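You operate a simulated robot arm through the tools that you are given. There is no shell and no other tool.

The job below is to be done with a simulated two-armed robot. You get a single attempt, and the scene is never put back.

## Task
Start the furnace at 250 degrees with limit 800 and rate LO.
Fine: red knob down to the limit, blue knob to the rate, vent slide on the lid shut; the run starts last.

The check looks at the end state, three seconds after you hand in, the way a careful person would. Anything else that was tipped, shoved, dropped, spilled or broken makes it a failure. Lids that push on must go on centred and level and be pressed home; caps that screw on are set level and turned clockwise until they are tight.

## Robot
Two 7-joint arms with two-finger grippers on one trunk that stands fixed in place. Base frame: the origin is at the foot of the trunk, x ahead of it, y to its left, z up. Units: m, degrees, N and s.
The left shoulder is at [0.024, 0.215, 1.229], the right one opposite. With the tool pointing down near the work surface each hand reaches from about 0.1 to 0.76 m from the base axis, measured 20 degrees to its own side. Payload 2.2 kg a hand.
The TCP of each hand is the grasp point between the finger pads, 0.019 m short of the fingertips. In the tool frame z runs along the fingers and y along their closing line. The gripper opens to 0.116 m. The gripper's body begins 0.07 m behind the TCP.
Orientation is told as [roll, pitch, yaw] about the base's x, y, z axes, in that order, counted from this pose: with the fingers straight down and closing along the base's y, the tool's x points along the base's -x, its y along +y and its z along -z.

## Interface
- The arms move only by the tool jog_arm. It takes "left_moves", "right_moves" or both (then of equal length, played together; a hand with none holds still); each is a list of rows, each an object (a shift or turn left out is 0, a gripper value left out holds the last) with "linear": the shift along the tool's x, y, z in m, a list of three; "rot": the turn, a rotation vector about the tool's x, y, z in degrees, a list of three; "gripper": the closure in counts, from 0 (fully open) to 255 (shut). In form: [{"linear": [tx, ty, tz], "rot": [wx, wy, wz], "gripper": gripper}, ...]. A call has 1 to 20 rows; each row is the pose to reach, as a shift and turn from the pose commanded when the call began, along the tool's axes at that moment. A row lasts 0.2 s, in which the tool goes at most 0.05 m and 8.6 degrees; a call with a longer step from one row to the next is refused whole, and so is a gripper value outside its range. A pose out of reach is approached as far as the arm can. The call stops where the force on the tool passes 40 N (or 10 N more than at its start, if that is more) or the arm is blocked; 0.2 s more then pass. The fingers move at their own pace and stop on an object; they squeeze with about 43 N. The grip force told is the motor's: it shows also when the fingers shut on nothing. Time passes only in rows, and 0.2 s behind the last, so rows that repeat a pose let the fingers close. It gives the time, the measured TCP pose, the force on the tool (base axes), the opening and the grip force at its end, in the units of the frame above (readings bear some noise), with the torque about the TCP (base axes, N m) and any sound that the robot's microphone picked up.
- Cameras (640 x 400 px; columns grow to the right, rows downward): "scene" is now at [0.1136, -0.0038, 1.4406]; the picture's right is [-0.10, -1.00, -0.00], its down [-0.09, 0.01, -1.00] and it looks along [0.99, -0.10, -0.10] (base axes); focal length 214 px, centre (320, 200). "left" rides on the left gripper at [0.069, 0.015, -0.097] in its tool frame; the picture's right is [-0.21, 0.98, 0.00], its down [-0.76, -0.17, -0.63] and it looks along [-0.62, -0.14, 0.78] (tool axes); focal length 251 px, centre (320, 200). "right" rides on the right gripper at [0.069, -0.015, -0.097] in its tool frame; the picture's right is [0.21, 0.98, 0.00], its down [-0.76, 0.17, -0.63] and it looks along [-0.62, 0.14, 0.78] (tool axes); focal length 251 px, centre (320, 200). There is no depth. A picture from a camera that has moved, and an enlarged one, comes with that camera's place and axes in the base frame and with its lens. The place of the scene camera against the robot may be out by one fixed shift of up to 0.025 m in any direction.
- snapshot(camera): a new picture of that camera. The clock stands still meanwhile.
- move_column(by): slides the trunk up (or, below 0, down) by that many m; the arms and the scene camera ride with it, the base frame stays. It gives what a move gives, with no picture.
- aim_head(pan, tilt): turns the head with the scene camera to pan (to the left, within 80 degrees either way) and tilt (down, from -29 to 69), counted from straight ahead of the robot. It gives what a move gives.
- enlarge(camera, box): a new picture of the part [left, top, right, bottom] of that camera's present view, enlarged. The clock stands still meanwhile.
- close_job(): hands the job in; it is judged then, once.

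Nothing tells you positions but the pictures and the camera data. Unless the task says otherwise, let go and move clear before handing in.

The tools are called after "Call:" as a command line: name --argument value ..., lists and objects as JSON in quotes. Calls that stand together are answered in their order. jog_arm: Moves the arms, as the interface text tells. Its arguments: {"type":"object","properties":{"left_moves":{"type":"array","items":{"type":"object","properties":{"linear":{"type":"array","items":{"type":"number"}},"rot":{"type":"array","items":{"type":"number"}},"gripper":{"type":"number"}}}},"right_moves":{"type":"array","items":{"type":"object","properties":{"linear":{"type":"array","items":{"type":"number"}},"rot":{"type":"array","items":{"type":"number"}},"gripper":{"type":"number"}}}}},"required":[]} The other tools are called the same way: move_column (by) slides the trunk up or down; aim_head (pan, tilt) turns the head that bears the scene camera; snapshot (camera) takes a picture; enlarge (camera, box) takes an enlarged picture of a part of a camera's view; close_job () hands the job in.

At the start:

```text
time: 0.0
left_position: [0.381, 0.1266, 1.5348]
left_tool_rot: [0.0, 0.0, 0.0]
left_ft_force: [0.0, 0.4, -0.4]
left_wrist_torque: [-0.01, 0.0, -0.06]
left_opening: 0.1158
left_gripper_force: 0.1
right_position: [0.4938, -0.3117, 1.4987]
right_tool_rot: [-0.1, -0.1, -0.1]
right_ft_force: [-0.3, -0.7, 0.3]
right_wrist_torque: [0.0, 0.01, 0.01]
right_opening: 0.1161
right_gripper_force: 0.0
trunk travel left (down, up): [-0.373, 0.117]
head pan, tilt: [-5.6, 5.3]
```

scene: 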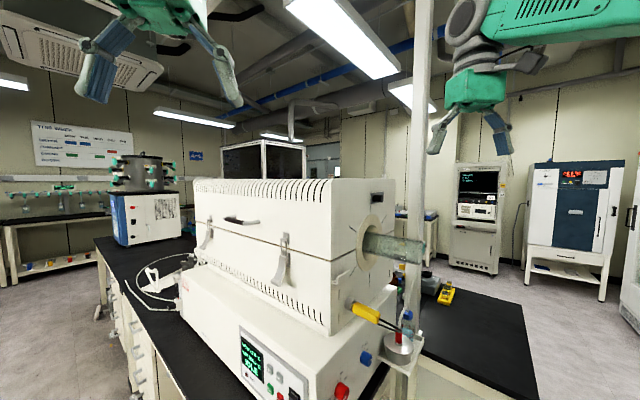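
right: 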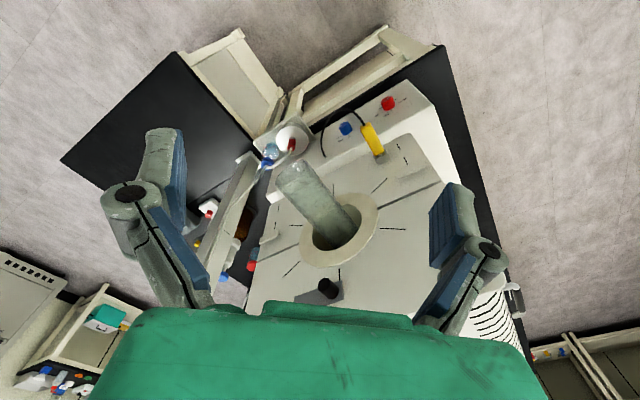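
left: 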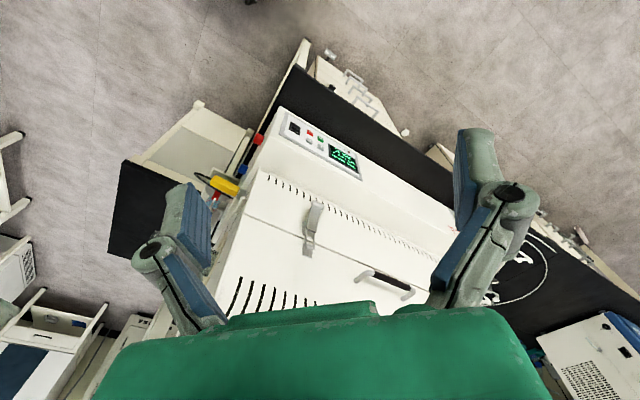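

I see a tube furnace on a bench ahead, with a display, buttons and a red and a blue knob low on its right side. I'll look closer at the panel, the knobs and the lid first.

Call:
enlarge --camera "scene" --box '[220, 310, 380, 400]'

Call:
enlarge --camera "scene" --box '[180, 160, 440, 322]'

Call:
enlarge --camera "left" --box '[220, 90, 420, 215]'

Call:
enlarge --camera "right" --box '[230, 70, 470, 220]'

Call:
aim_head --pan 0 --tilt 35

```text
4.00 times, centred on (300, 355) of scene
camera zoom: at [0.1136, -0.0038, 1.4406], right [-0.1, -1.0, 0.0], down [-0.09, 0.01, -1.0], along [0.99, -0.1, -0.1], focal length 858 px, centre (400, -420)
```

zoom: 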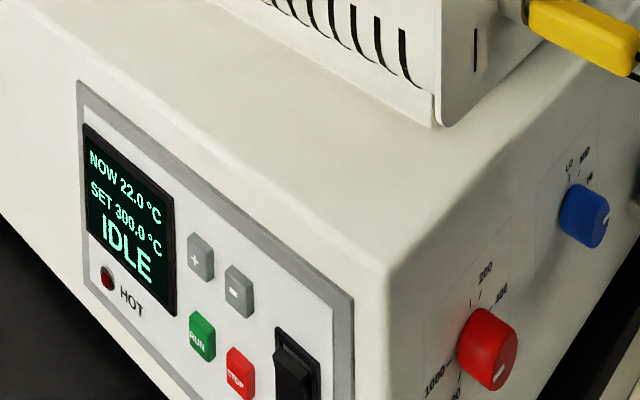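

```text
2.46 times, centred on (310, 241) of scene
camera zoom: at [0.1136, -0.0038, 1.4406], right [-0.1, -1.0, 0.0], down [-0.09, 0.01, -1.0], along [0.99, -0.1, -0.1], focal length 528 px, centre (345, 99)
```

zoom: 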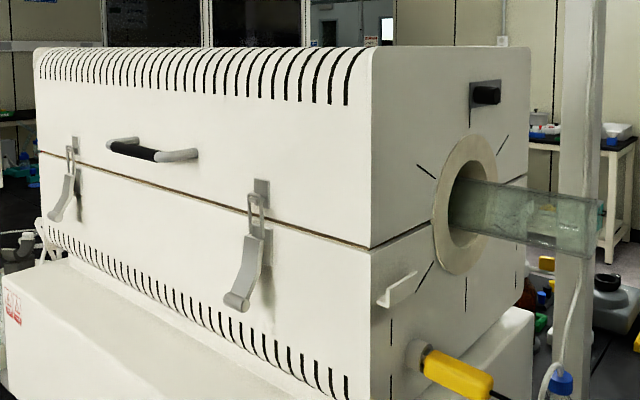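

```text
3.20 times, centred on (320, 152) of left
camera zoom: at [0.3118, 0.14, 1.6304], right [0.21, 0.98, 0.0], down [0.76, -0.17, 0.63], along [0.62, -0.14, -0.78], focal length 805 px, centre (320, 352)
```

zoom: 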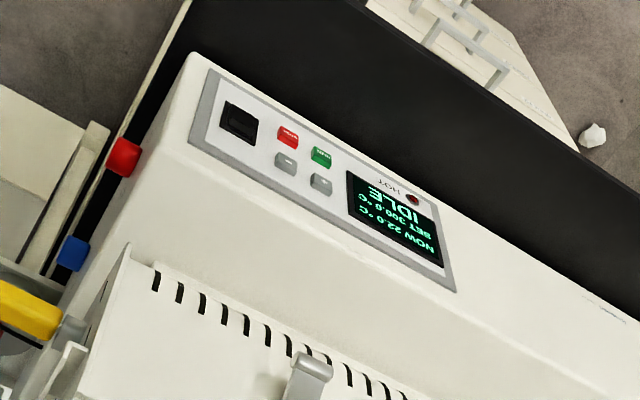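

```text
2.67 times, centred on (350, 145) of right
camera zoom: at [0.425, -0.3258, 1.5947], right [-0.21, 0.98, 0.0], down [0.76, 0.17, 0.63], along [0.62, 0.14, -0.78], focal length 670 px, centre (240, 347)
```

zoom: 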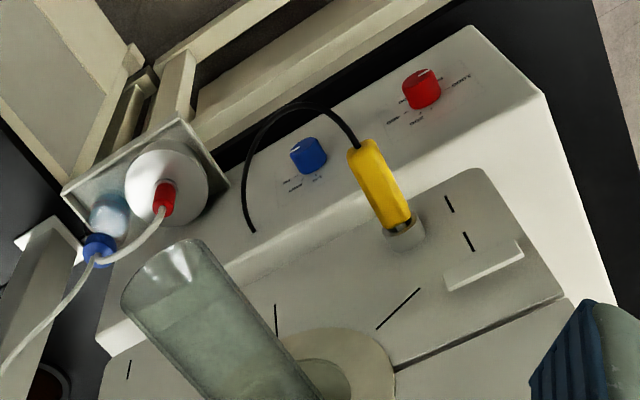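

```text
time: 0.9
left_position: [0.3763, 0.1269, 1.5359]
left_tool_rot: [0.0, -0.1, 0.0]
left_ft_force: [-0.3, 0.0, -0.1]
left_wrist_torque: [0.02, -0.01, -0.01]
left_opening: 0.1161
left_gripper_force: 0.1
right_position: [0.4893, -0.312, 1.5005]
right_tool_rot: [0.1, -0.1, 0.0]
right_ft_force: [0.6, 0.2, -0.9]
right_wrist_torque: [0.0, -0.01, 0.01]
right_opening: 0.116
right_gripper_force: 0.1
trunk travel left (down, up): [-0.373, 0.117]
head pan, tilt: [0.0, 35.0]
```

The head is now tilted down toward the panel. I'll take a new scene picture and enlarge the panel and the end face with the knobs and vent.

Call:
snapshot --camera "scene"

Call:
enlarge --camera "scene" --box '[220, 120, 420, 245]'

Call:
enlarge --camera "right" --box '[230, 180, 430, 305]'

Call:
enlarge --camera "right" --box '[320, 80, 430, 149]'

```text
taken
camera scene: at [0.1094, 0.0052, 1.393], right [0.0, -1.0, 0.0], down [-0.58, 0.0, -0.82], along [0.82, 0.0, -0.58], focal length 214 px, centre (320, 200)
```

scene: 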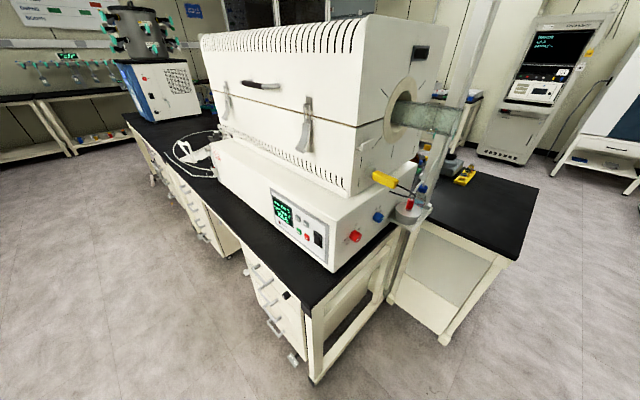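

```text
3.20 times, centred on (320, 182) of scene
camera zoom: at [0.1094, 0.0052, 1.393], right [0.0, -1.0, 0.0], down [-0.58, 0.0, -0.82], along [0.82, 0.0, -0.58], focal length 686 px, centre (320, 256)
```

zoom: 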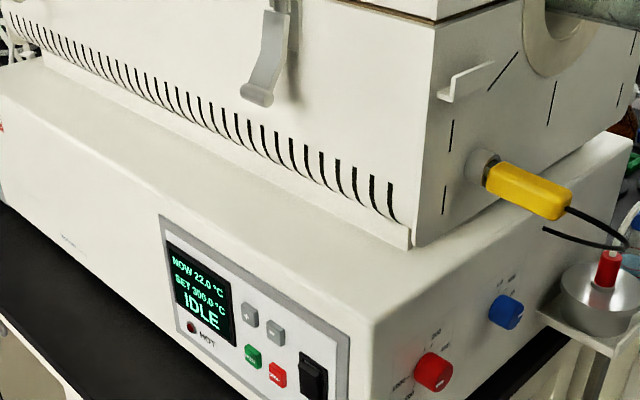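

```text
3.20 times, centred on (330, 242) of right
camera zoom: at [0.4208, -0.3259, 1.5963], right [-0.21, 0.98, 0.0], down [0.76, 0.17, 0.63], along [0.62, 0.14, -0.77], focal length 805 px, centre (288, 64)
```

zoom: 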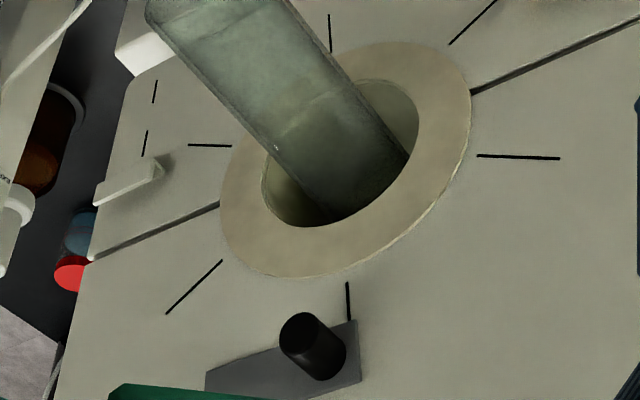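

```text
5.80 times, centred on (375, 114) of right
camera zoom: at [0.4208, -0.3259, 1.5963], right [-0.21, 0.98, 0.0], down [0.76, 0.17, 0.63], along [0.62, 0.14, -0.77], focal length 1458 px, centre (1, 696)
```

zoom: 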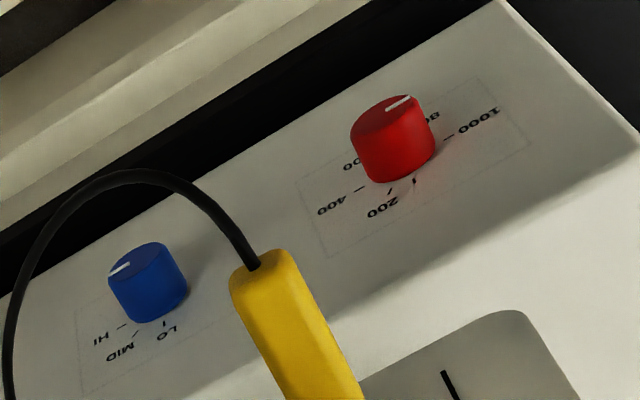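

The furnace stands yawed by about 45°. I put the red knob near (0.60, -0.11, 0.945), the blue knob near (0.68, -0.20, 0.944) and the vent slide knob near (0.75, -0.25, 1.38), all on the end face that points back and to the right. I'll draw the right hand back and tilt it so its camera looks squarely at that face.

Call:
jog_arm --right_moves '[{"linear": [0.0178, -0.0187, 0.0278], "rot": [-1.96, -4.73, -4.73]}, {"linear": [0.0356, -0.0373, 0.0556], "rot": [-3.92, -9.47, -9.47]}, {"linear": [0.0533, -0.056, 0.0833], "rot": [-5.88, -14.2, -14.2]}, {"linear": [0.0711, -0.0747, 0.1111], "rot": [-7.84, -18.93, -18.93]}, {"linear": [0.0889, -0.0933, 0.1389], "rot": [-9.81, -23.67, -23.67]}, {"linear": [0.1067, -0.112, 0.1667], "rot": [-11.77, -28.4, -28.4]}, {"linear": [0.1244, -0.1307, 0.1944], "rot": [-13.73, -33.13, -33.13]}, {"linear": [0.1422, -0.1493, 0.2222], "rot": [-15.69, -37.87, -37.87]}, {"linear": [0.16, -0.168, 0.25], "rot": [-17.65, -42.6, -42.6]}]'

Call:
snapshot --camera "right"

Call:
snapshot --camera "scene"

```text
time: 3.0
left_position: [0.3764, 0.1241, 1.5368]
left_tool_rot: [0.1, -0.1, 0.0]
left_ft_force: [-1.4, -0.2, 0.0]
left_wrist_torque: [0.0, -0.03, 0.0]
left_opening: 0.116
left_gripper_force: 0.0
right_position: [0.3287, -0.4805, 1.2502]
right_tool_rot: [0.0, -45.2, 45.1]
right_ft_force: [-1.1, -0.7, 0.6]
right_wrist_torque: [0.02, 0.0, 0.01]
right_opening: 0.1161
right_gripper_force: 0.0
trunk travel left (down, up): [-0.373, 0.117]
head pan, tilt: [0.0, 35.0]
```

```text
taken
camera right: at [0.2566, -0.5732, 1.2692], right [-0.8, 0.58, -0.15], down [-0.06, 0.18, 0.98], along [0.6, 0.79, -0.11], focal length 251 px, centre (320, 200)
```

right: 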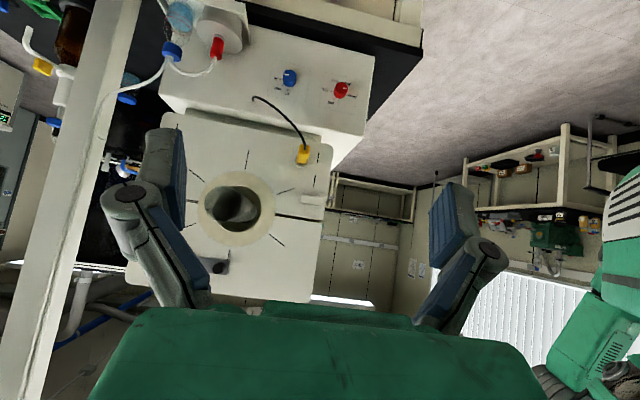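

```text
taken
camera scene: at [0.1077, -0.001, 1.393], right [0.0, -1.0, -0.01], down [-0.57, 0.0, -0.82], along [0.82, 0.0, -0.57], focal length 214 px, centre (320, 200)
```

scene: 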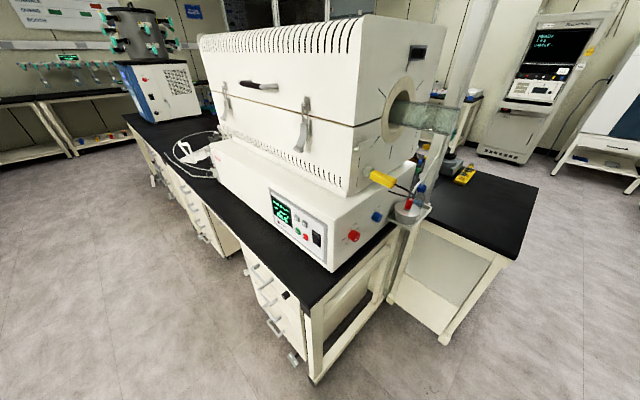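

The right camera now faces the end panel, with its picture upside down. I'll enlarge both knobs and the vent slide to read the scales.

Call:
enlarge --camera "right" --box '[316, 70, 364, 100]'

Call:
enlarge --camera "right" --box '[268, 62, 316, 92]'

Call:
enlarge --camera "right" --box '[170, 235, 266, 295]'

Call:
enlarge --camera "right" --box '[100, 0, 420, 200]'

Call:
enlarge --camera "scene" --box '[380, 20, 460, 70]'

Call:
enlarge --camera "scene" --box '[260, 180, 340, 260]'

```text
13.33 times, centred on (340, 85) of right
camera zoom: at [0.2566, -0.5732, 1.2692], right [-0.8, 0.58, -0.15], down [-0.06, 0.18, 0.98], along [0.6, 0.79, -0.11], focal length 3352 px, centre (53, 1733)
```

zoom: 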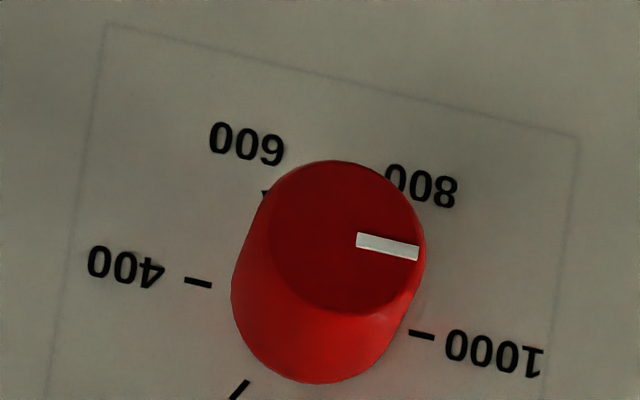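

```text
13.33 times, centred on (292, 77) of right
camera zoom: at [0.2566, -0.5732, 1.2692], right [-0.8, 0.58, -0.15], down [-0.06, 0.18, 0.98], along [0.6, 0.79, -0.11], focal length 3352 px, centre (693, 1840)
```

zoom: 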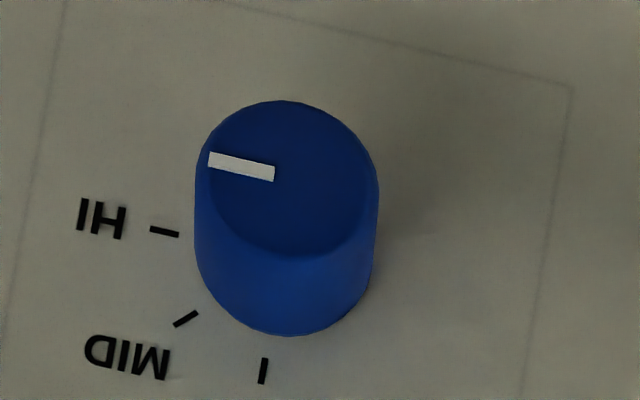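

```text
6.67 times, centred on (218, 265) of right
camera zoom: at [0.2566, -0.5732, 1.2692], right [-0.8, 0.58, -0.15], down [-0.06, 0.18, 0.98], along [0.6, 0.79, -0.11], focal length 1676 px, centre (1000, -233)
```

zoom: 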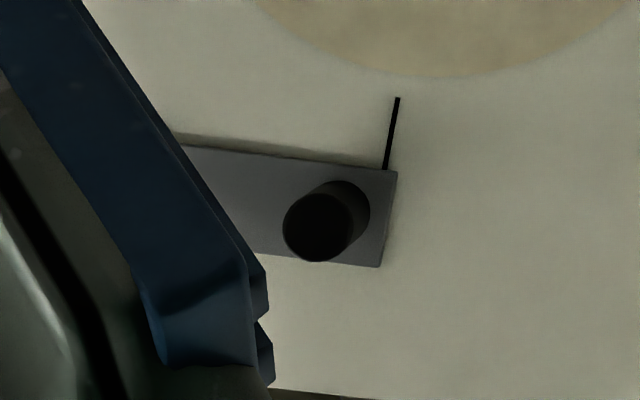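

```text
2.00 times, centred on (260, 100) of right
camera zoom: at [0.2566, -0.5732, 1.2692], right [-0.8, 0.58, -0.15], down [-0.06, 0.18, 0.98], along [0.6, 0.79, -0.11], focal length 503 px, centre (440, 400)
```

zoom: 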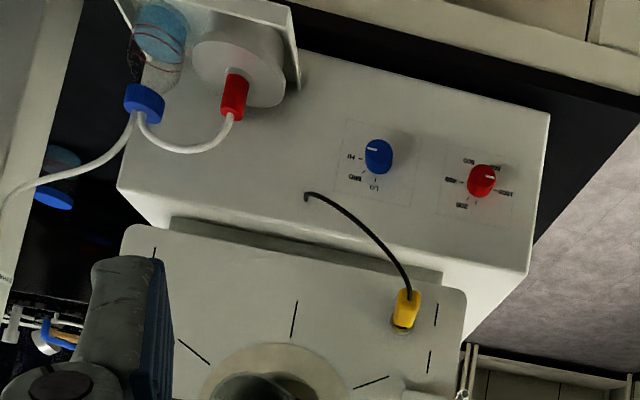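

```text
8.00 times, centred on (420, 45) of scene
camera zoom: at [0.1077, -0.001, 1.393], right [0.0, -1.0, -0.01], down [-0.57, 0.0, -0.82], along [0.82, 0.0, -0.57], focal length 1716 px, centre (-480, 1440)
```

zoom: 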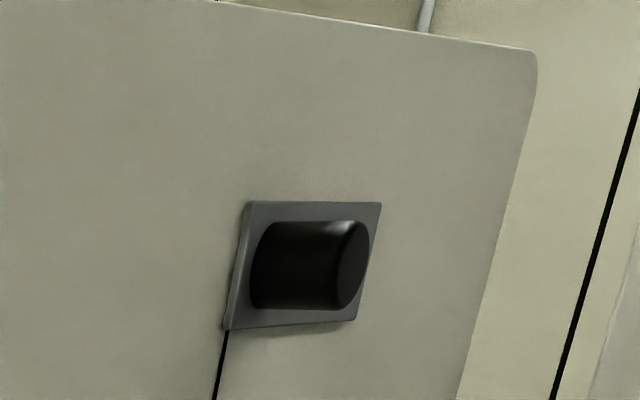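

```text
5.00 times, centred on (300, 220) of scene
camera zoom: at [0.1077, -0.001, 1.393], right [0.0, -1.0, -0.01], down [-0.57, 0.0, -0.82], along [0.82, 0.0, -0.57], focal length 1072 px, centre (420, 100)
```

zoom: 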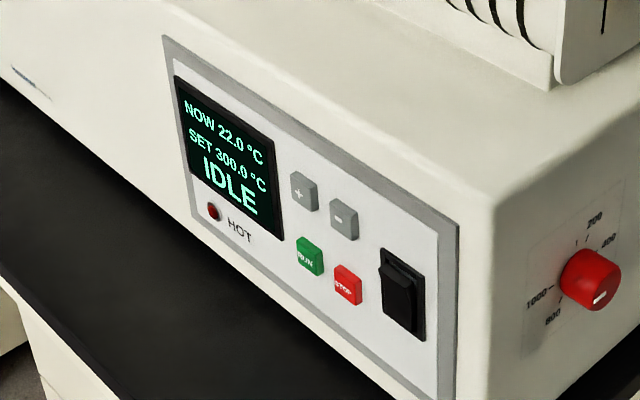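

The red pointer sits exactly at 1000, so it needs a 60° counter-clockwise turn to 800. The blue pointer sits at HI, so it needs 90° counter-clockwise to LO at the top. A finger hides the vent slide, so I'll shift the hand for a clear look.

Call:
jog_arm --right_moves '[{"linear": [-0.0177, -0.0212, -0.0177]}, {"linear": [-0.0354, -0.0425, -0.0354]}, {"linear": [-0.053, -0.0637, -0.053]}, {"linear": [-0.0707, -0.0849, -0.0707]}]'

Call:
snapshot --camera "right"

Call:
enlarge --camera "right" --box '[200, 170, 360, 270]'

```text
time: 4.0
left_position: [0.3782, 0.1266, 1.5355]
left_tool_rot: [0.0, -0.1, 0.1]
left_ft_force: [-0.1, 0.6, -0.9]
left_wrist_torque: [-0.01, -0.01, 0.01]
left_opening: 0.1162
left_gripper_force: 0.1
right_position: [0.3902, -0.5391, 1.3483]
right_tool_rot: [0.0, -45.1, 44.9]
right_ft_force: [-0.2, -0.4, -0.1]
right_wrist_torque: [0.0, 0.02, 0.01]
right_opening: 0.1163
right_gripper_force: 0.2
trunk travel left (down, up): [-0.373, 0.117]
head pan, tilt: [0.0, 35.0]
```

```text
taken
camera right: at [0.319, -0.632, 1.3677], right [-0.8, 0.58, -0.15], down [-0.06, 0.18, 0.98], along [0.6, 0.79, -0.11], focal length 251 px, centre (320, 200)
```

right: 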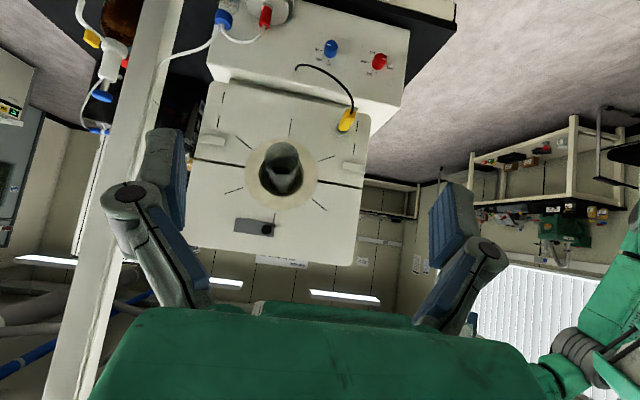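

```text
4.00 times, centred on (280, 220) of right
camera zoom: at [0.319, -0.632, 1.3677], right [-0.8, 0.58, -0.15], down [-0.06, 0.18, 0.98], along [0.6, 0.79, -0.11], focal length 1006 px, centre (480, 120)
```

zoom: 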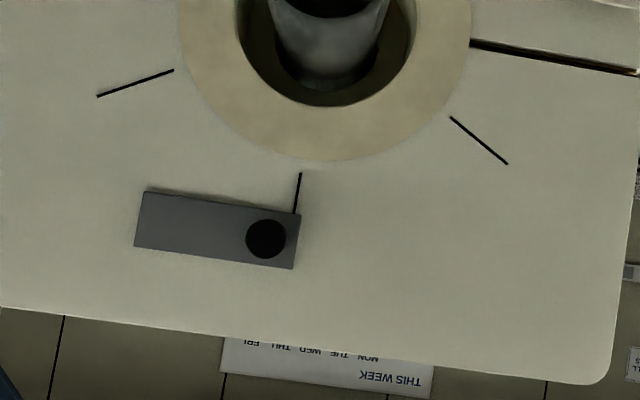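

The vent is a small black knob on a grey plate, near one end. I'll enlarge it further to look for a slot or markings.

Call:
enlarge --camera "right" --box '[228, 210, 284, 245]'

Call:
enlarge --camera "scene" --box '[400, 35, 432, 55]'

Call:
enlarge --camera "right" --box '[280, 20, 424, 110]'

Call:
enlarge --camera "left" --box '[220, 140, 460, 290]'

```text
11.43 times, centred on (256, 228) of right
camera zoom: at [0.319, -0.632, 1.3677], right [-0.8, 0.58, -0.15], down [-0.06, 0.18, 0.98], along [0.6, 0.79, -0.11], focal length 2874 px, centre (1051, -114)
```

zoom: 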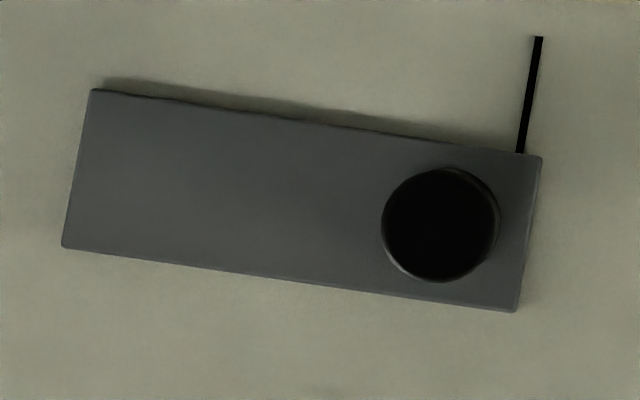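

```text
16.00 times, centred on (416, 45) of scene
camera zoom: at [0.1095, 0.0009, 1.3929], right [0.0, -1.0, 0.0], down [-0.58, 0.0, -0.82], along [0.82, 0.0, -0.58], focal length 3432 px, centre (-1216, 2680)
```

zoom: 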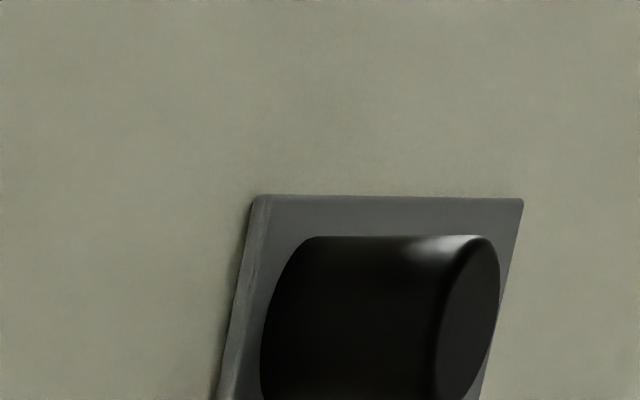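

```text
4.44 times, centred on (352, 65) of right
camera zoom: at [0.319, -0.632, 1.3677], right [-0.8, 0.58, -0.15], down [-0.06, 0.18, 0.98], along [0.6, 0.79, -0.11], focal length 1118 px, centre (178, 800)
```

zoom: 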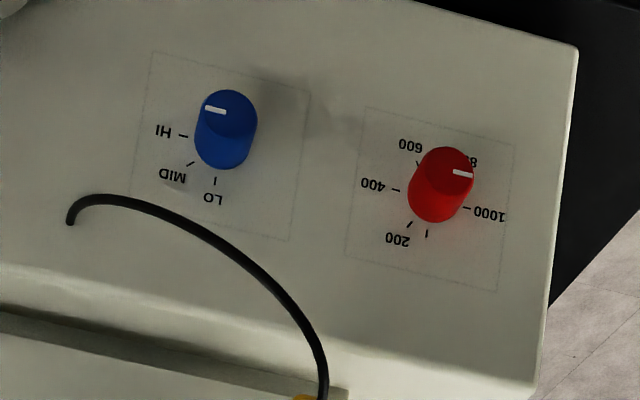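

```text
2.67 times, centred on (340, 215) of left
camera zoom: at [0.3091, 0.1399, 1.6312], right [0.21, 0.98, 0.0], down [0.76, -0.17, 0.63], along [0.62, -0.14, -0.77], focal length 670 px, centre (267, 160)
```

zoom: 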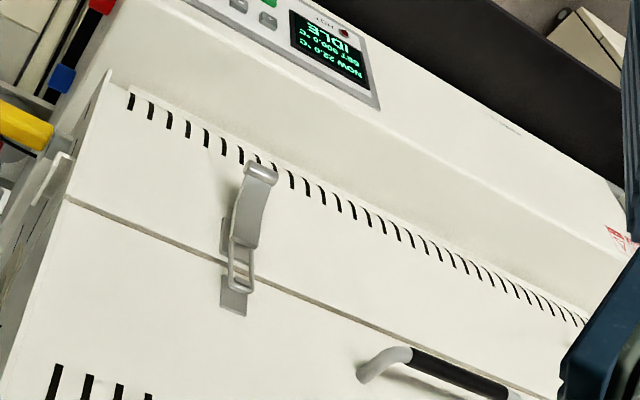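

The vent's black knob is about 21 mm across and sits at the near end of a plain plate, about 86 mm long, with no labels. I read the plate as its track, so shutting it should mean sliding the knob along to the far end. I put the knob near (0.745, -0.25, 1.386). I'll bring the right hand to about 10 cm in front of it, keeping the 45° tilt to stay clear of the glass tube.

Call:
jog_arm --right_moves '[{"linear": [-0.0312, -0.0053, 0.0246], "gripper": 120}, {"linear": [-0.0625, -0.0105, 0.0493], "gripper": 120}, {"linear": [-0.0937, -0.0158, 0.0739], "gripper": 120}, {"linear": [-0.125, -0.0211, 0.0986], "gripper": 120}, {"linear": [-0.1562, -0.0263, 0.1232], "gripper": 120}, {"linear": [-0.1875, -0.0316, 0.1479], "gripper": 120}, {"linear": [-0.2187, -0.0369, 0.1725], "gripper": 120}, {"linear": [-0.25, -0.0421, 0.1972], "gripper": 120}, {"linear": [-0.2812, -0.0474, 0.2218], "gripper": 120}]'

Call:
snapshot --camera "right"

Call:
aim_head --pan -15 --tilt 10

Call:
snapshot --camera "scene"

```text
time: 6.0
left_position: [0.3804, 0.1293, 1.5345]
left_tool_rot: [0.0, 0.0, -0.1]
left_ft_force: [0.0, 0.6, -0.6]
left_wrist_torque: [-0.02, 0.06, 0.0]
left_opening: 0.1161
left_gripper_force: 0.1
right_position: [0.6775, -0.319, 1.3915]
right_tool_rot: [-0.1, -45.1, 45.0]
right_ft_force: [0.2, -0.6, -0.5]
right_wrist_torque: [0.01, 0.04, -0.01]
right_opening: 0.0615
right_gripper_force: 0.0
trunk travel left (down, up): [-0.373, 0.117]
head pan, tilt: [0.0, 35.0]
```

```text
taken
camera right: at [0.6069, -0.411, 1.4096], right [-0.8, 0.58, -0.15], down [-0.06, 0.18, 0.98], along [0.6, 0.79, -0.11], focal length 251 px, centre (320, 200)
```

right: 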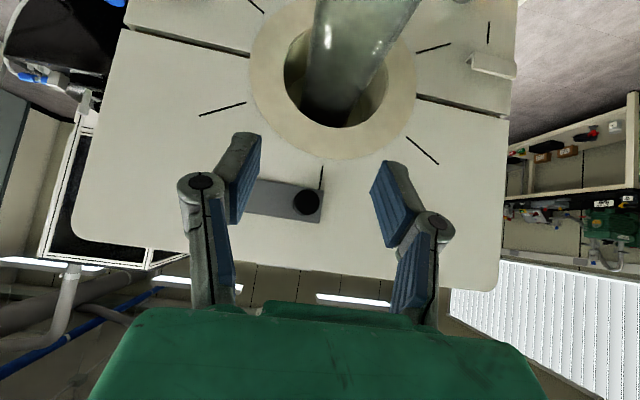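

```text
time: 6.8
left_position: [0.3784, 0.1277, 1.5358]
left_tool_rot: [0.0, -0.1, 0.0]
left_ft_force: [-0.2, 0.9, -0.4]
left_wrist_torque: [-0.01, -0.03, 0.01]
left_opening: 0.1163
left_gripper_force: 0.1
right_position: [0.6742, -0.3205, 1.3923]
right_tool_rot: [-0.1, -45.1, 45.1]
right_ft_force: [-0.2, 0.1, 0.1]
right_wrist_torque: [-0.02, -0.01, 0.0]
right_opening: 0.0614
right_gripper_force: 0.1
trunk travel left (down, up): [-0.373, 0.117]
head pan, tilt: [-15.0, 10.0]
```

```text
taken
camera scene: at [0.1118, -0.0191, 1.4329], right [-0.26, -0.97, 0.0], down [-0.17, 0.05, -0.98], along [0.95, -0.25, -0.18], focal length 214 px, centre (320, 200)
```

scene: 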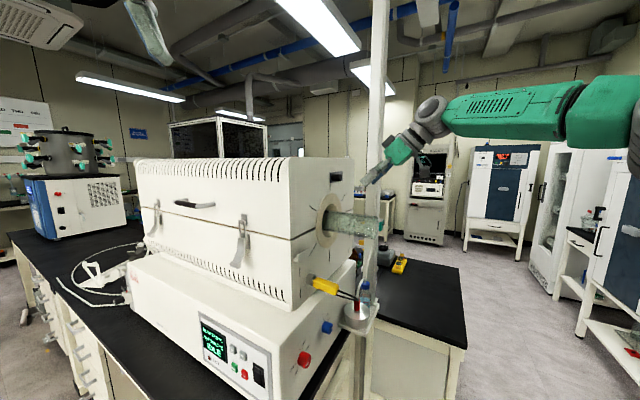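

The knob now shows between the open fingers, beyond their tips. I'll enlarge it to fix its place before closing in.

Call:
enlarge --camera "right" --box '[220, 150, 380, 250]'

Call:
enlarge --camera "scene" --box '[300, 130, 460, 230]'

```text
4.00 times, centred on (300, 200) of right
camera zoom: at [0.6035, -0.4121, 1.4108], right [-0.8, 0.58, -0.15], down [-0.06, 0.18, 0.98], along [0.6, 0.79, -0.11], focal length 1006 px, centre (400, 200)
```

zoom: 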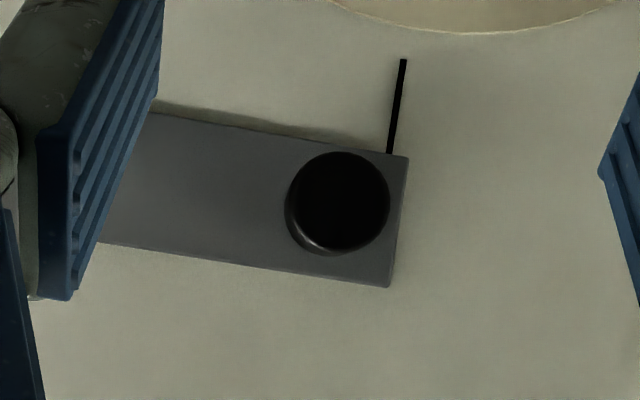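

```text
4.00 times, centred on (380, 180) of scene
camera zoom: at [0.1118, -0.0191, 1.4329], right [-0.26, -0.97, 0.0], down [-0.17, 0.05, -0.98], along [0.95, -0.25, -0.18], focal length 858 px, centre (80, 280)
```

zoom: 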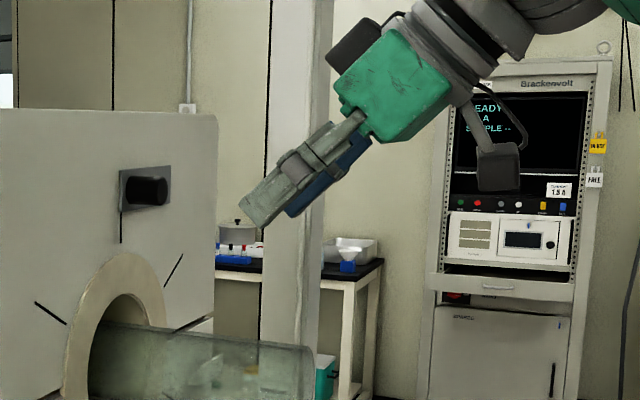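

The sizes put the knob's front face at about (0.7435, -0.253, 1.3895), straight ahead of the gripper. I'll advance about 9 cm along the face's normal so the pads straddle it.

Call:
jog_arm --right_moves '[{"linear": [-0.0168, 0.0, 0.0159]}, {"linear": [-0.0336, 0.0, 0.0318]}, {"linear": [-0.0503, 0.0, 0.0477]}, {"linear": [-0.059, 0.0, 0.056]}, {"linear": [-0.0671, 0.0, 0.0636]}]'

Call:
snapshot --camera "right"

Call:
enlarge --camera "scene" --box '[300, 130, 460, 230]'

```text
time: 8.0
left_position: [0.3777, 0.1269, 1.5361]
left_tool_rot: [-0.1, 0.0, -0.1]
left_ft_force: [0.1, 0.1, 0.0]
left_wrist_torque: [-0.01, 0.01, -0.02]
left_opening: 0.1159
left_gripper_force: 0.0
right_position: [0.7457, -0.2569, 1.3959]
right_tool_rot: [-0.1, -45.0, 45.0]
right_ft_force: [0.3, 0.5, -1.3]
right_wrist_torque: [-0.03, 0.02, 0.01]
right_opening: 0.0617
right_gripper_force: 0.2
trunk travel left (down, up): [-0.373, 0.117]
head pan, tilt: [-15.0, 10.0]
```

```text
taken
camera right: at [0.6733, -0.3489, 1.414], right [-0.8, 0.58, -0.15], down [-0.06, 0.18, 0.98], along [0.6, 0.79, -0.11], focal length 251 px, centre (320, 200)
```

right: 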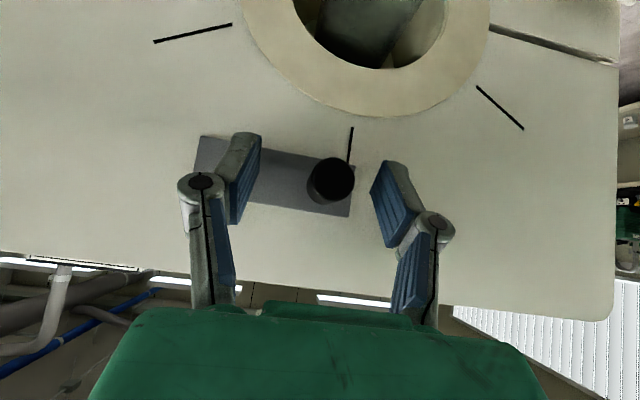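

```text
4.00 times, centred on (380, 180) of scene
camera zoom: at [0.1139, -0.0187, 1.4328], right [-0.26, -0.97, 0.0], down [-0.17, 0.05, -0.98], along [0.95, -0.25, -0.18], focal length 858 px, centre (80, 280)
```

zoom: 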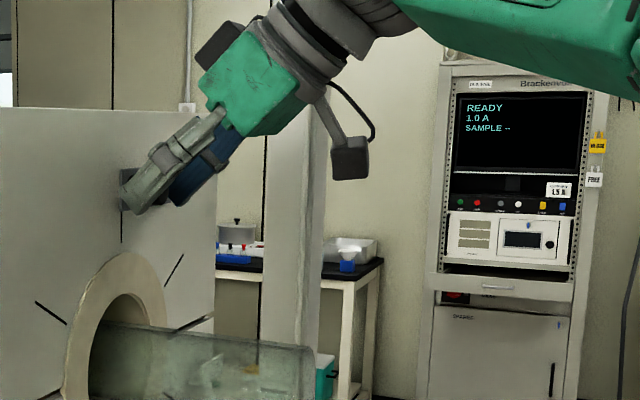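

The knob lies between the pads at the right depth, about 5 mm off-centre. I'll shift sideways to centre it, then close on it.

Call:
jog_arm --right_moves '[{"linear": [0, 0.005, 0]}, {"linear": [0, 0.005, 0], "gripper": 190}, {"linear": [0, 0.005, 0], "gripper": 255}, {"linear": [0, 0.005, 0], "gripper": 255}, {"linear": [0, 0.005, 0], "gripper": 255}]'

Call:
snapshot --camera "right"

```text
time: 9.2
left_position: [0.3765, 0.1253, 1.5357]
left_tool_rot: [0.1, -0.1, 0.0]
left_ft_force: [0.1, 0.0, 0.3]
left_wrist_torque: [0.02, -0.01, -0.03]
left_opening: 0.1162
left_gripper_force: 0.2
right_position: [0.7388, -0.2551, 1.3956]
right_tool_rot: [0.1, -45.1, 45.0]
right_ft_force: [-0.5, -1.8, 2.9]
right_wrist_torque: [0.06, -0.06, 0.0]
right_opening: 0.022
right_gripper_force: 44.7
trunk travel left (down, up): [-0.373, 0.117]
head pan, tilt: [-15.0, 10.0]
```

```text
taken
camera right: at [0.6679, -0.3464, 1.4143], right [-0.8, 0.58, -0.15], down [-0.06, 0.18, 0.98], along [0.6, 0.79, -0.11], focal length 251 px, centre (320, 200)
```

right: 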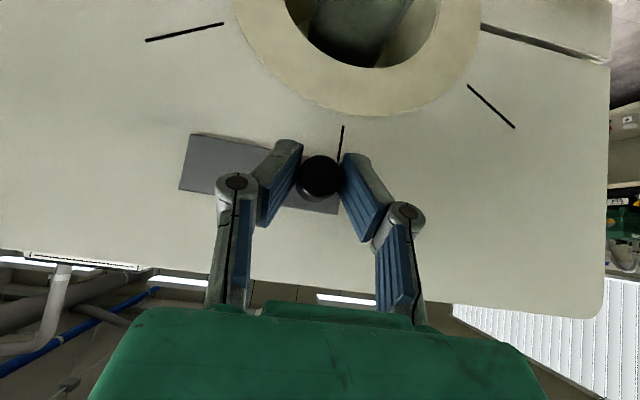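

The knob is gripped at 22 mm with little side load. I'll slide it toward the far end in small steps and watch the force.

Call:
jog_arm --right_moves '[{"linear": [0, -0.004, 0]}, {"linear": [0, -0.008, 0]}, {"linear": [0, -0.012, 0]}, {"linear": [0, -0.015, 0]}]'

Call:
snapshot --camera "right"

```text
time: 10.2
left_position: [0.3774, 0.1258, 1.536]
left_tool_rot: [0.1, -0.1, 0.0]
left_ft_force: [0.5, -0.3, 0.6]
left_wrist_torque: [0.01, 0.0, 0.02]
left_opening: 0.1157
left_gripper_force: 0.1
right_position: [0.7512, -0.2652, 1.3957]
right_tool_rot: [0.0, -45.0, 45.0]
right_ft_force: [-2.4, -0.1, -2.5]
right_wrist_torque: [-0.13, 0.24, 0.09]
right_opening: 0.0221
right_gripper_force: 44.7
trunk travel left (down, up): [-0.373, 0.117]
head pan, tilt: [-15.0, 10.0]
```

```text
taken
camera right: at [0.6788, -0.3572, 1.4147], right [-0.8, 0.58, -0.15], down [-0.06, 0.18, 0.98], along [0.6, 0.79, -0.11], focal length 251 px, centre (320, 200)
```

right: 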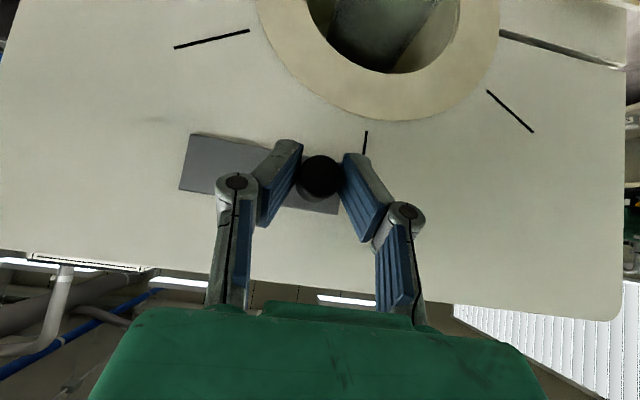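

The whole plate moved along with the knob, so the plate is the slide itself. I'll look closely at the lid around it for a vent opening before going on.

Call:
enlarge --camera "right" --box '[80, 80, 400, 280]'

Call:
enlarge --camera "right" --box '[320, 110, 440, 240]'

Call:
enlarge --camera "scene" --box '[315, 160, 371, 195]'

```text
2.00 times, centred on (240, 180) of right
camera zoom: at [0.6788, -0.3572, 1.4147], right [-0.8, 0.58, -0.15], down [-0.06, 0.18, 0.98], along [0.6, 0.79, -0.11], focal length 503 px, centre (480, 240)
```

zoom: 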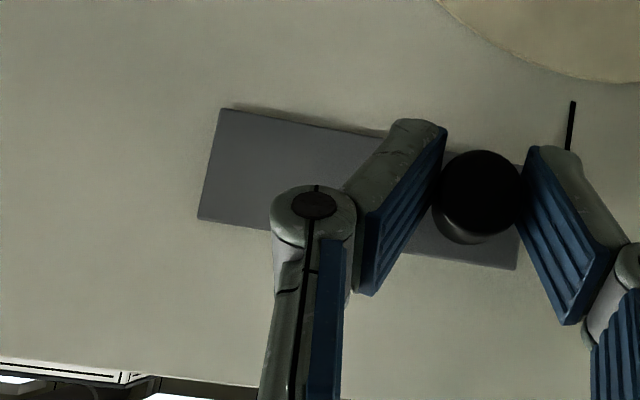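

```text
3.08 times, centred on (380, 175) of right
camera zoom: at [0.6788, -0.3572, 1.4147], right [-0.8, 0.58, -0.15], down [-0.06, 0.18, 0.98], along [0.6, 0.79, -0.11], focal length 774 px, centre (135, 277)
```

zoom: 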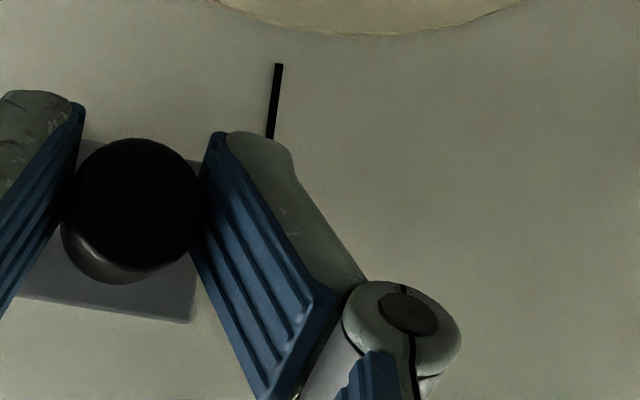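

```text
11.43 times, centred on (343, 178) of scene
camera zoom: at [0.1128, -0.0198, 1.4328], right [-0.26, -0.97, 0.0], down [-0.17, 0.05, -0.98], along [0.95, -0.25, -0.18], focal length 2451 px, centre (57, 457)
```

zoom: 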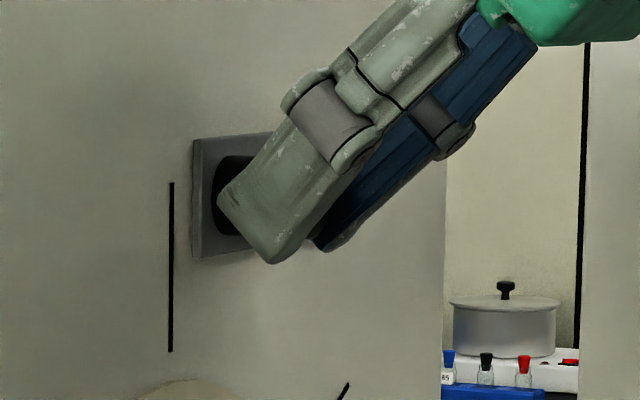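

No opening shows on either side so far, and the slide runs freely. I'll keep moving it the same way in small steps until I feel an end stop.

Call:
jog_arm --right_moves '[{"linear": [0, -0.004, 0]}, {"linear": [0, -0.008, 0]}, {"linear": [0, -0.012, 0]}, {"linear": [0, -0.015, 0]}]'

Call:
snapshot --camera "right"

```text
time: 11.2
left_position: [0.3771, 0.1298, 1.5365]
left_tool_rot: [-0.1, 0.1, 0.0]
left_ft_force: [0.5, -0.2, -0.2]
left_wrist_torque: [-0.01, 0.0, 0.04]
left_opening: 0.1161
left_gripper_force: 0.1
right_position: [0.7517, -0.2657, 1.396]
right_tool_rot: [-0.3, -45.4, 45.2]
right_ft_force: [5.9, 4.3, 15.0]
right_wrist_torque: [0.58, -0.63, -0.03]
right_opening: 0.022
right_gripper_force: 44.9
right hand out of reach, approached as far as the arm can: row 2, 3, 4
trunk travel left (down, up): [-0.373, 0.117]
head pan, tilt: [-15.0, 10.0]
```

```text
taken
camera right: at [0.6799, -0.3586, 1.4137], right [-0.8, 0.58, -0.16], down [-0.06, 0.18, 0.98], along [0.6, 0.79, -0.1], focal length 251 px, centre (320, 200)
```

right: 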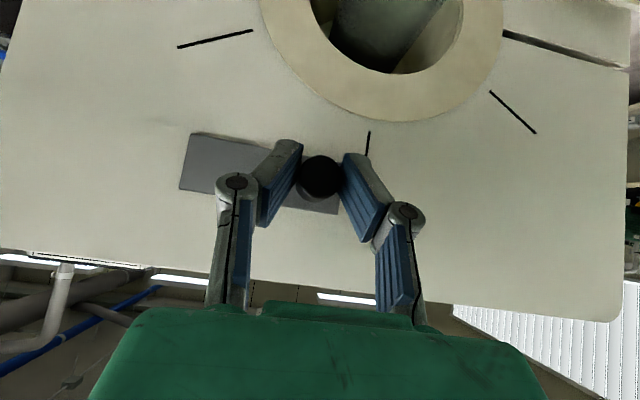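

The arm ran out of reach there rather than meeting a stop. I'll slide back the other way through the starting place to find out whether a stop lies on that side.

Call:
jog_arm --right_moves '[{"linear": [0, 0.004, 0]}, {"linear": [0, 0.008, 0]}, {"linear": [0, 0.012, 0]}, {"linear": [0, 0.016, 0]}]'

Call:
enlarge --camera "scene" --box '[315, 160, 371, 195]'

```text
time: 12.2
left_position: [0.3752, 0.1251, 1.5365]
left_tool_rot: [0.1, -0.2, 0.1]
left_ft_force: [-0.2, -0.3, 0.3]
left_wrist_torque: [-0.01, 0.02, -0.02]
left_opening: 0.116
left_gripper_force: 0.1
right_position: [0.7468, -0.2614, 1.3946]
right_tool_rot: [0.3, -44.8, 44.9]
right_ft_force: [-3.9, -4.6, 8.0]
right_wrist_torque: [0.08, -0.04, -0.06]
right_opening: 0.0224
right_gripper_force: 44.3
right hand out of reach, approached as far as the arm can: row 2, 3, 4
trunk travel left (down, up): [-0.373, 0.117]
head pan, tilt: [-15.0, 10.0]
```

```text
11.43 times, centred on (343, 178) of scene
camera zoom: at [0.1102, -0.0207, 1.4331], right [-0.26, -0.97, 0.0], down [-0.17, 0.05, -0.98], along [0.95, -0.25, -0.18], focal length 2451 px, centre (57, 457)
```

zoom: 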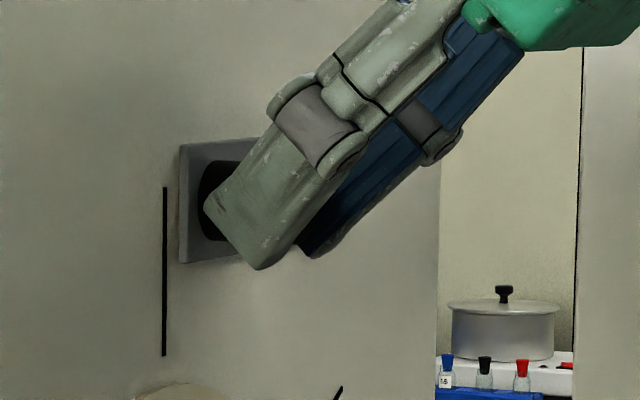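

The hand also stopped short going back, so this arm pose is near a joint limit. I'll let go, back straight out and raise the trunk for better reach.

Call:
jog_arm --right_moves '[{"gripper": 120}, {"gripper": 120}, {"gripper": 120}]'

Call:
jog_arm --right_moves '[{"linear": [0.018, 0, -0.018]}, {"linear": [0.036, 0, -0.036]}, {"linear": [0.054, 0, -0.054]}, {"linear": [0.0707, 0, -0.0707]}]'

Call:
snapshot --camera "right"

```text
time: 13.0
left_position: [0.3776, 0.1267, 1.5356]
left_tool_rot: [-0.1, -0.1, -0.1]
left_ft_force: [0.3, 0.0, -0.3]
left_wrist_torque: [0.0, 0.0, 0.01]
left_opening: 0.1163
left_gripper_force: 0.1
right_position: [0.7504, -0.2604, 1.3946]
right_tool_rot: [0.1, -44.8, 45.0]
right_ft_force: [1.1, 0.2, 0.5]
right_wrist_torque: [0.0, 0.0, -0.02]
right_opening: 0.0617
right_gripper_force: 0.0
trunk travel left (down, up): [-0.373, 0.117]
head pan, tilt: [-15.0, 10.0]
```

```text
time: 14.0
left_position: [0.3774, 0.125, 1.5369]
left_tool_rot: [0.0, -0.1, 0.0]
left_ft_force: [-1.1, -0.2, -0.1]
left_wrist_torque: [0.01, 0.01, 0.0]
left_opening: 0.1161
left_gripper_force: 0.2
right_position: [0.7233, -0.3401, 1.4178]
right_tool_rot: [0.1, -45.1, 45.1]
right_ft_force: [0.3, 0.2, 0.0]
right_wrist_torque: [-0.03, -0.01, 0.0]
right_opening: 0.0614
right_gripper_force: 0.2
right hand out of reach, approached as far as the arm can: row 1, 2, 3, 4
trunk travel left (down, up): [-0.373, 0.117]
head pan, tilt: [-15.0, 10.0]
```

```text
taken
camera right: at [0.6516, -0.432, 1.4376], right [-0.8, 0.58, -0.15], down [-0.06, 0.18, 0.98], along [0.6, 0.79, -0.11], focal length 251 px, centre (320, 200)
```

right: 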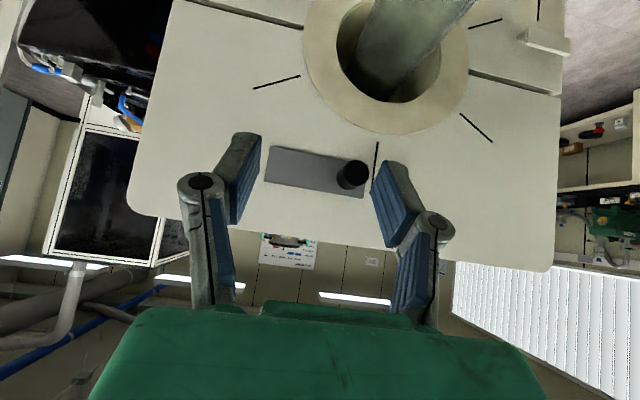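

The retreat stayed clear, but the arm is still cramped. I'll raise the trunk by 0.11 m so the shoulder sits higher for this work.

Call:
move_column --by 0.11

Call:
jog_arm --right_moves '[{"linear": [0.01, 0, -0.01]}, {"linear": [0.02, 0, -0.02]}, {"linear": [0.03, 0, -0.03]}]'

Call:
snapshot --camera "right"

Call:
snapshot --camera "scene"

```text
time: 15.5
left_position: [0.3778, 0.1266, 1.6455]
left_tool_rot: [-0.1, -0.1, -0.1]
left_ft_force: [0.1, 0.9, 0.6]
left_wrist_torque: [0.03, 0.0, 0.02]
left_opening: 0.1161
left_gripper_force: 0.1
right_position: [0.7247, -0.3391, 1.5277]
right_tool_rot: [0.1, -44.9, 45.1]
right_ft_force: [-0.1, 0.9, -0.5]
right_wrist_torque: [0.0, -0.01, 0.03]
right_opening: 0.0614
right_gripper_force: 0.1
trunk travel left (down, up): [-0.483, 0.007]
head pan, tilt: [-15.0, 10.0]
```

```text
time: 16.3
left_position: [0.3783, 0.1253, 1.647]
left_tool_rot: [0.1, -0.1, -0.1]
left_ft_force: [0.9, 0.8, -1.2]
left_wrist_torque: [0.01, -0.01, 0.02]
left_opening: 0.1158
left_gripper_force: 0.1
right_position: [0.7085, -0.3735, 1.5361]
right_tool_rot: [0.3, -44.9, 45.0]
right_ft_force: [0.3, -0.4, -0.2]
right_wrist_torque: [-0.02, 0.02, -0.01]
right_opening: 0.0615
right_gripper_force: 0.0
right hand out of reach, approached as far as the arm can: row 1, 2, 3
trunk travel left (down, up): [-0.483, 0.007]
head pan, tilt: [-15.0, 10.0]
```

```text
taken
camera right: at [0.6371, -0.4665, 1.5559], right [-0.8, 0.58, -0.15], down [-0.05, 0.18, 0.98], along [0.6, 0.79, -0.11], focal length 251 px, centre (320, 200)
```

right: 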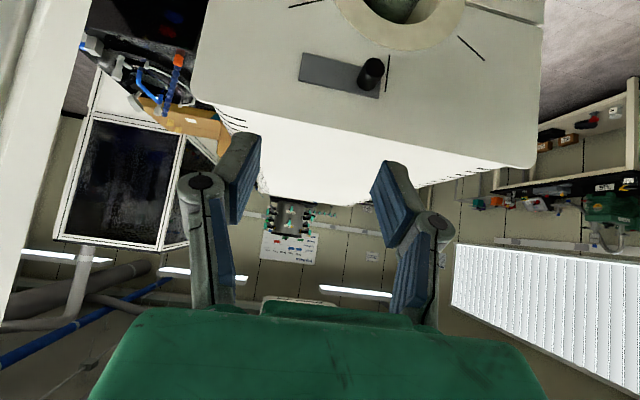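

```text
taken
camera scene: at [0.1135, -0.0208, 1.5428], right [-0.26, -0.97, 0.0], down [-0.17, 0.05, -0.98], along [0.95, -0.25, -0.18], focal length 214 px, centre (320, 200)
```

scene: 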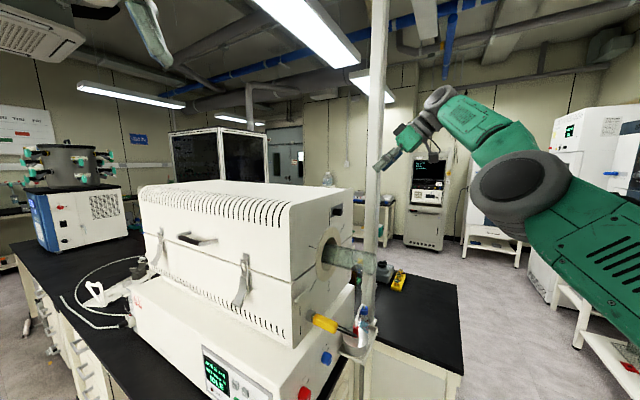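

The hand still lags while backing away, so a wrist joint seems stuck at its limit. I'll take it well back toward the open area where it moved freely before.

Call:
jog_arm --right_moves '[{"linear": [0.033, 0.0099, -0.0177]}, {"linear": [0.066, 0.0198, -0.0354]}, {"linear": [0.099, 0.0297, -0.0531]}, {"linear": [0.1315, 0.0396, -0.0708]}, {"linear": [0.164, 0.0495, -0.0886]}, {"linear": [0.197, 0.0594, -0.1063]}, {"linear": [0.23, 0.0693, -0.124]}, {"linear": [0.263, 0.0792, -0.1417]}]'

Call:
snapshot --camera "scene"

```text
time: 18.1
left_position: [0.3749, 0.1224, 1.6465]
left_tool_rot: [0.2, -0.2, 0.0]
left_ft_force: [-0.3, -0.1, -0.1]
left_wrist_torque: [-0.01, -0.06, 0.01]
left_opening: 0.1158
left_gripper_force: 0.1
right_position: [0.5767, -0.6176, 1.5192]
right_tool_rot: [0.2, -45.1, 44.9]
right_ft_force: [0.6, -0.3, -0.5]
right_wrist_torque: [0.02, 0.0, 0.02]
right_opening: 0.0613
right_gripper_force: 0.0
right hand out of reach, approached as far as the arm can: row 1, 2, 3, 4, 5, 6, 7, 8
trunk travel left (down, up): [-0.483, 0.007]
head pan, tilt: [-15.0, 10.0]
```

```text
taken
camera scene: at [0.1104, -0.0273, 1.543], right [-0.26, -0.97, -0.01], down [-0.17, 0.05, -0.98], along [0.95, -0.25, -0.18], focal length 214 px, centre (320, 200)
```

scene: 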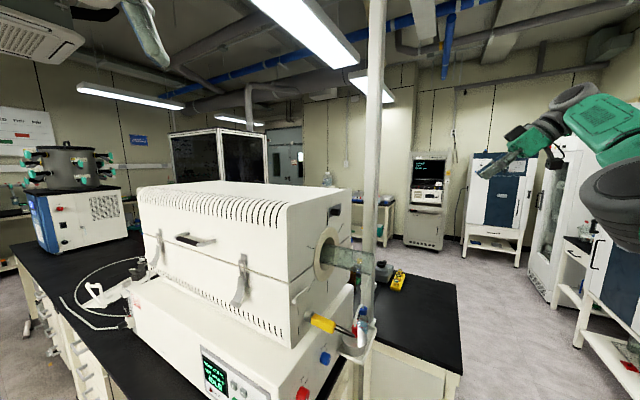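

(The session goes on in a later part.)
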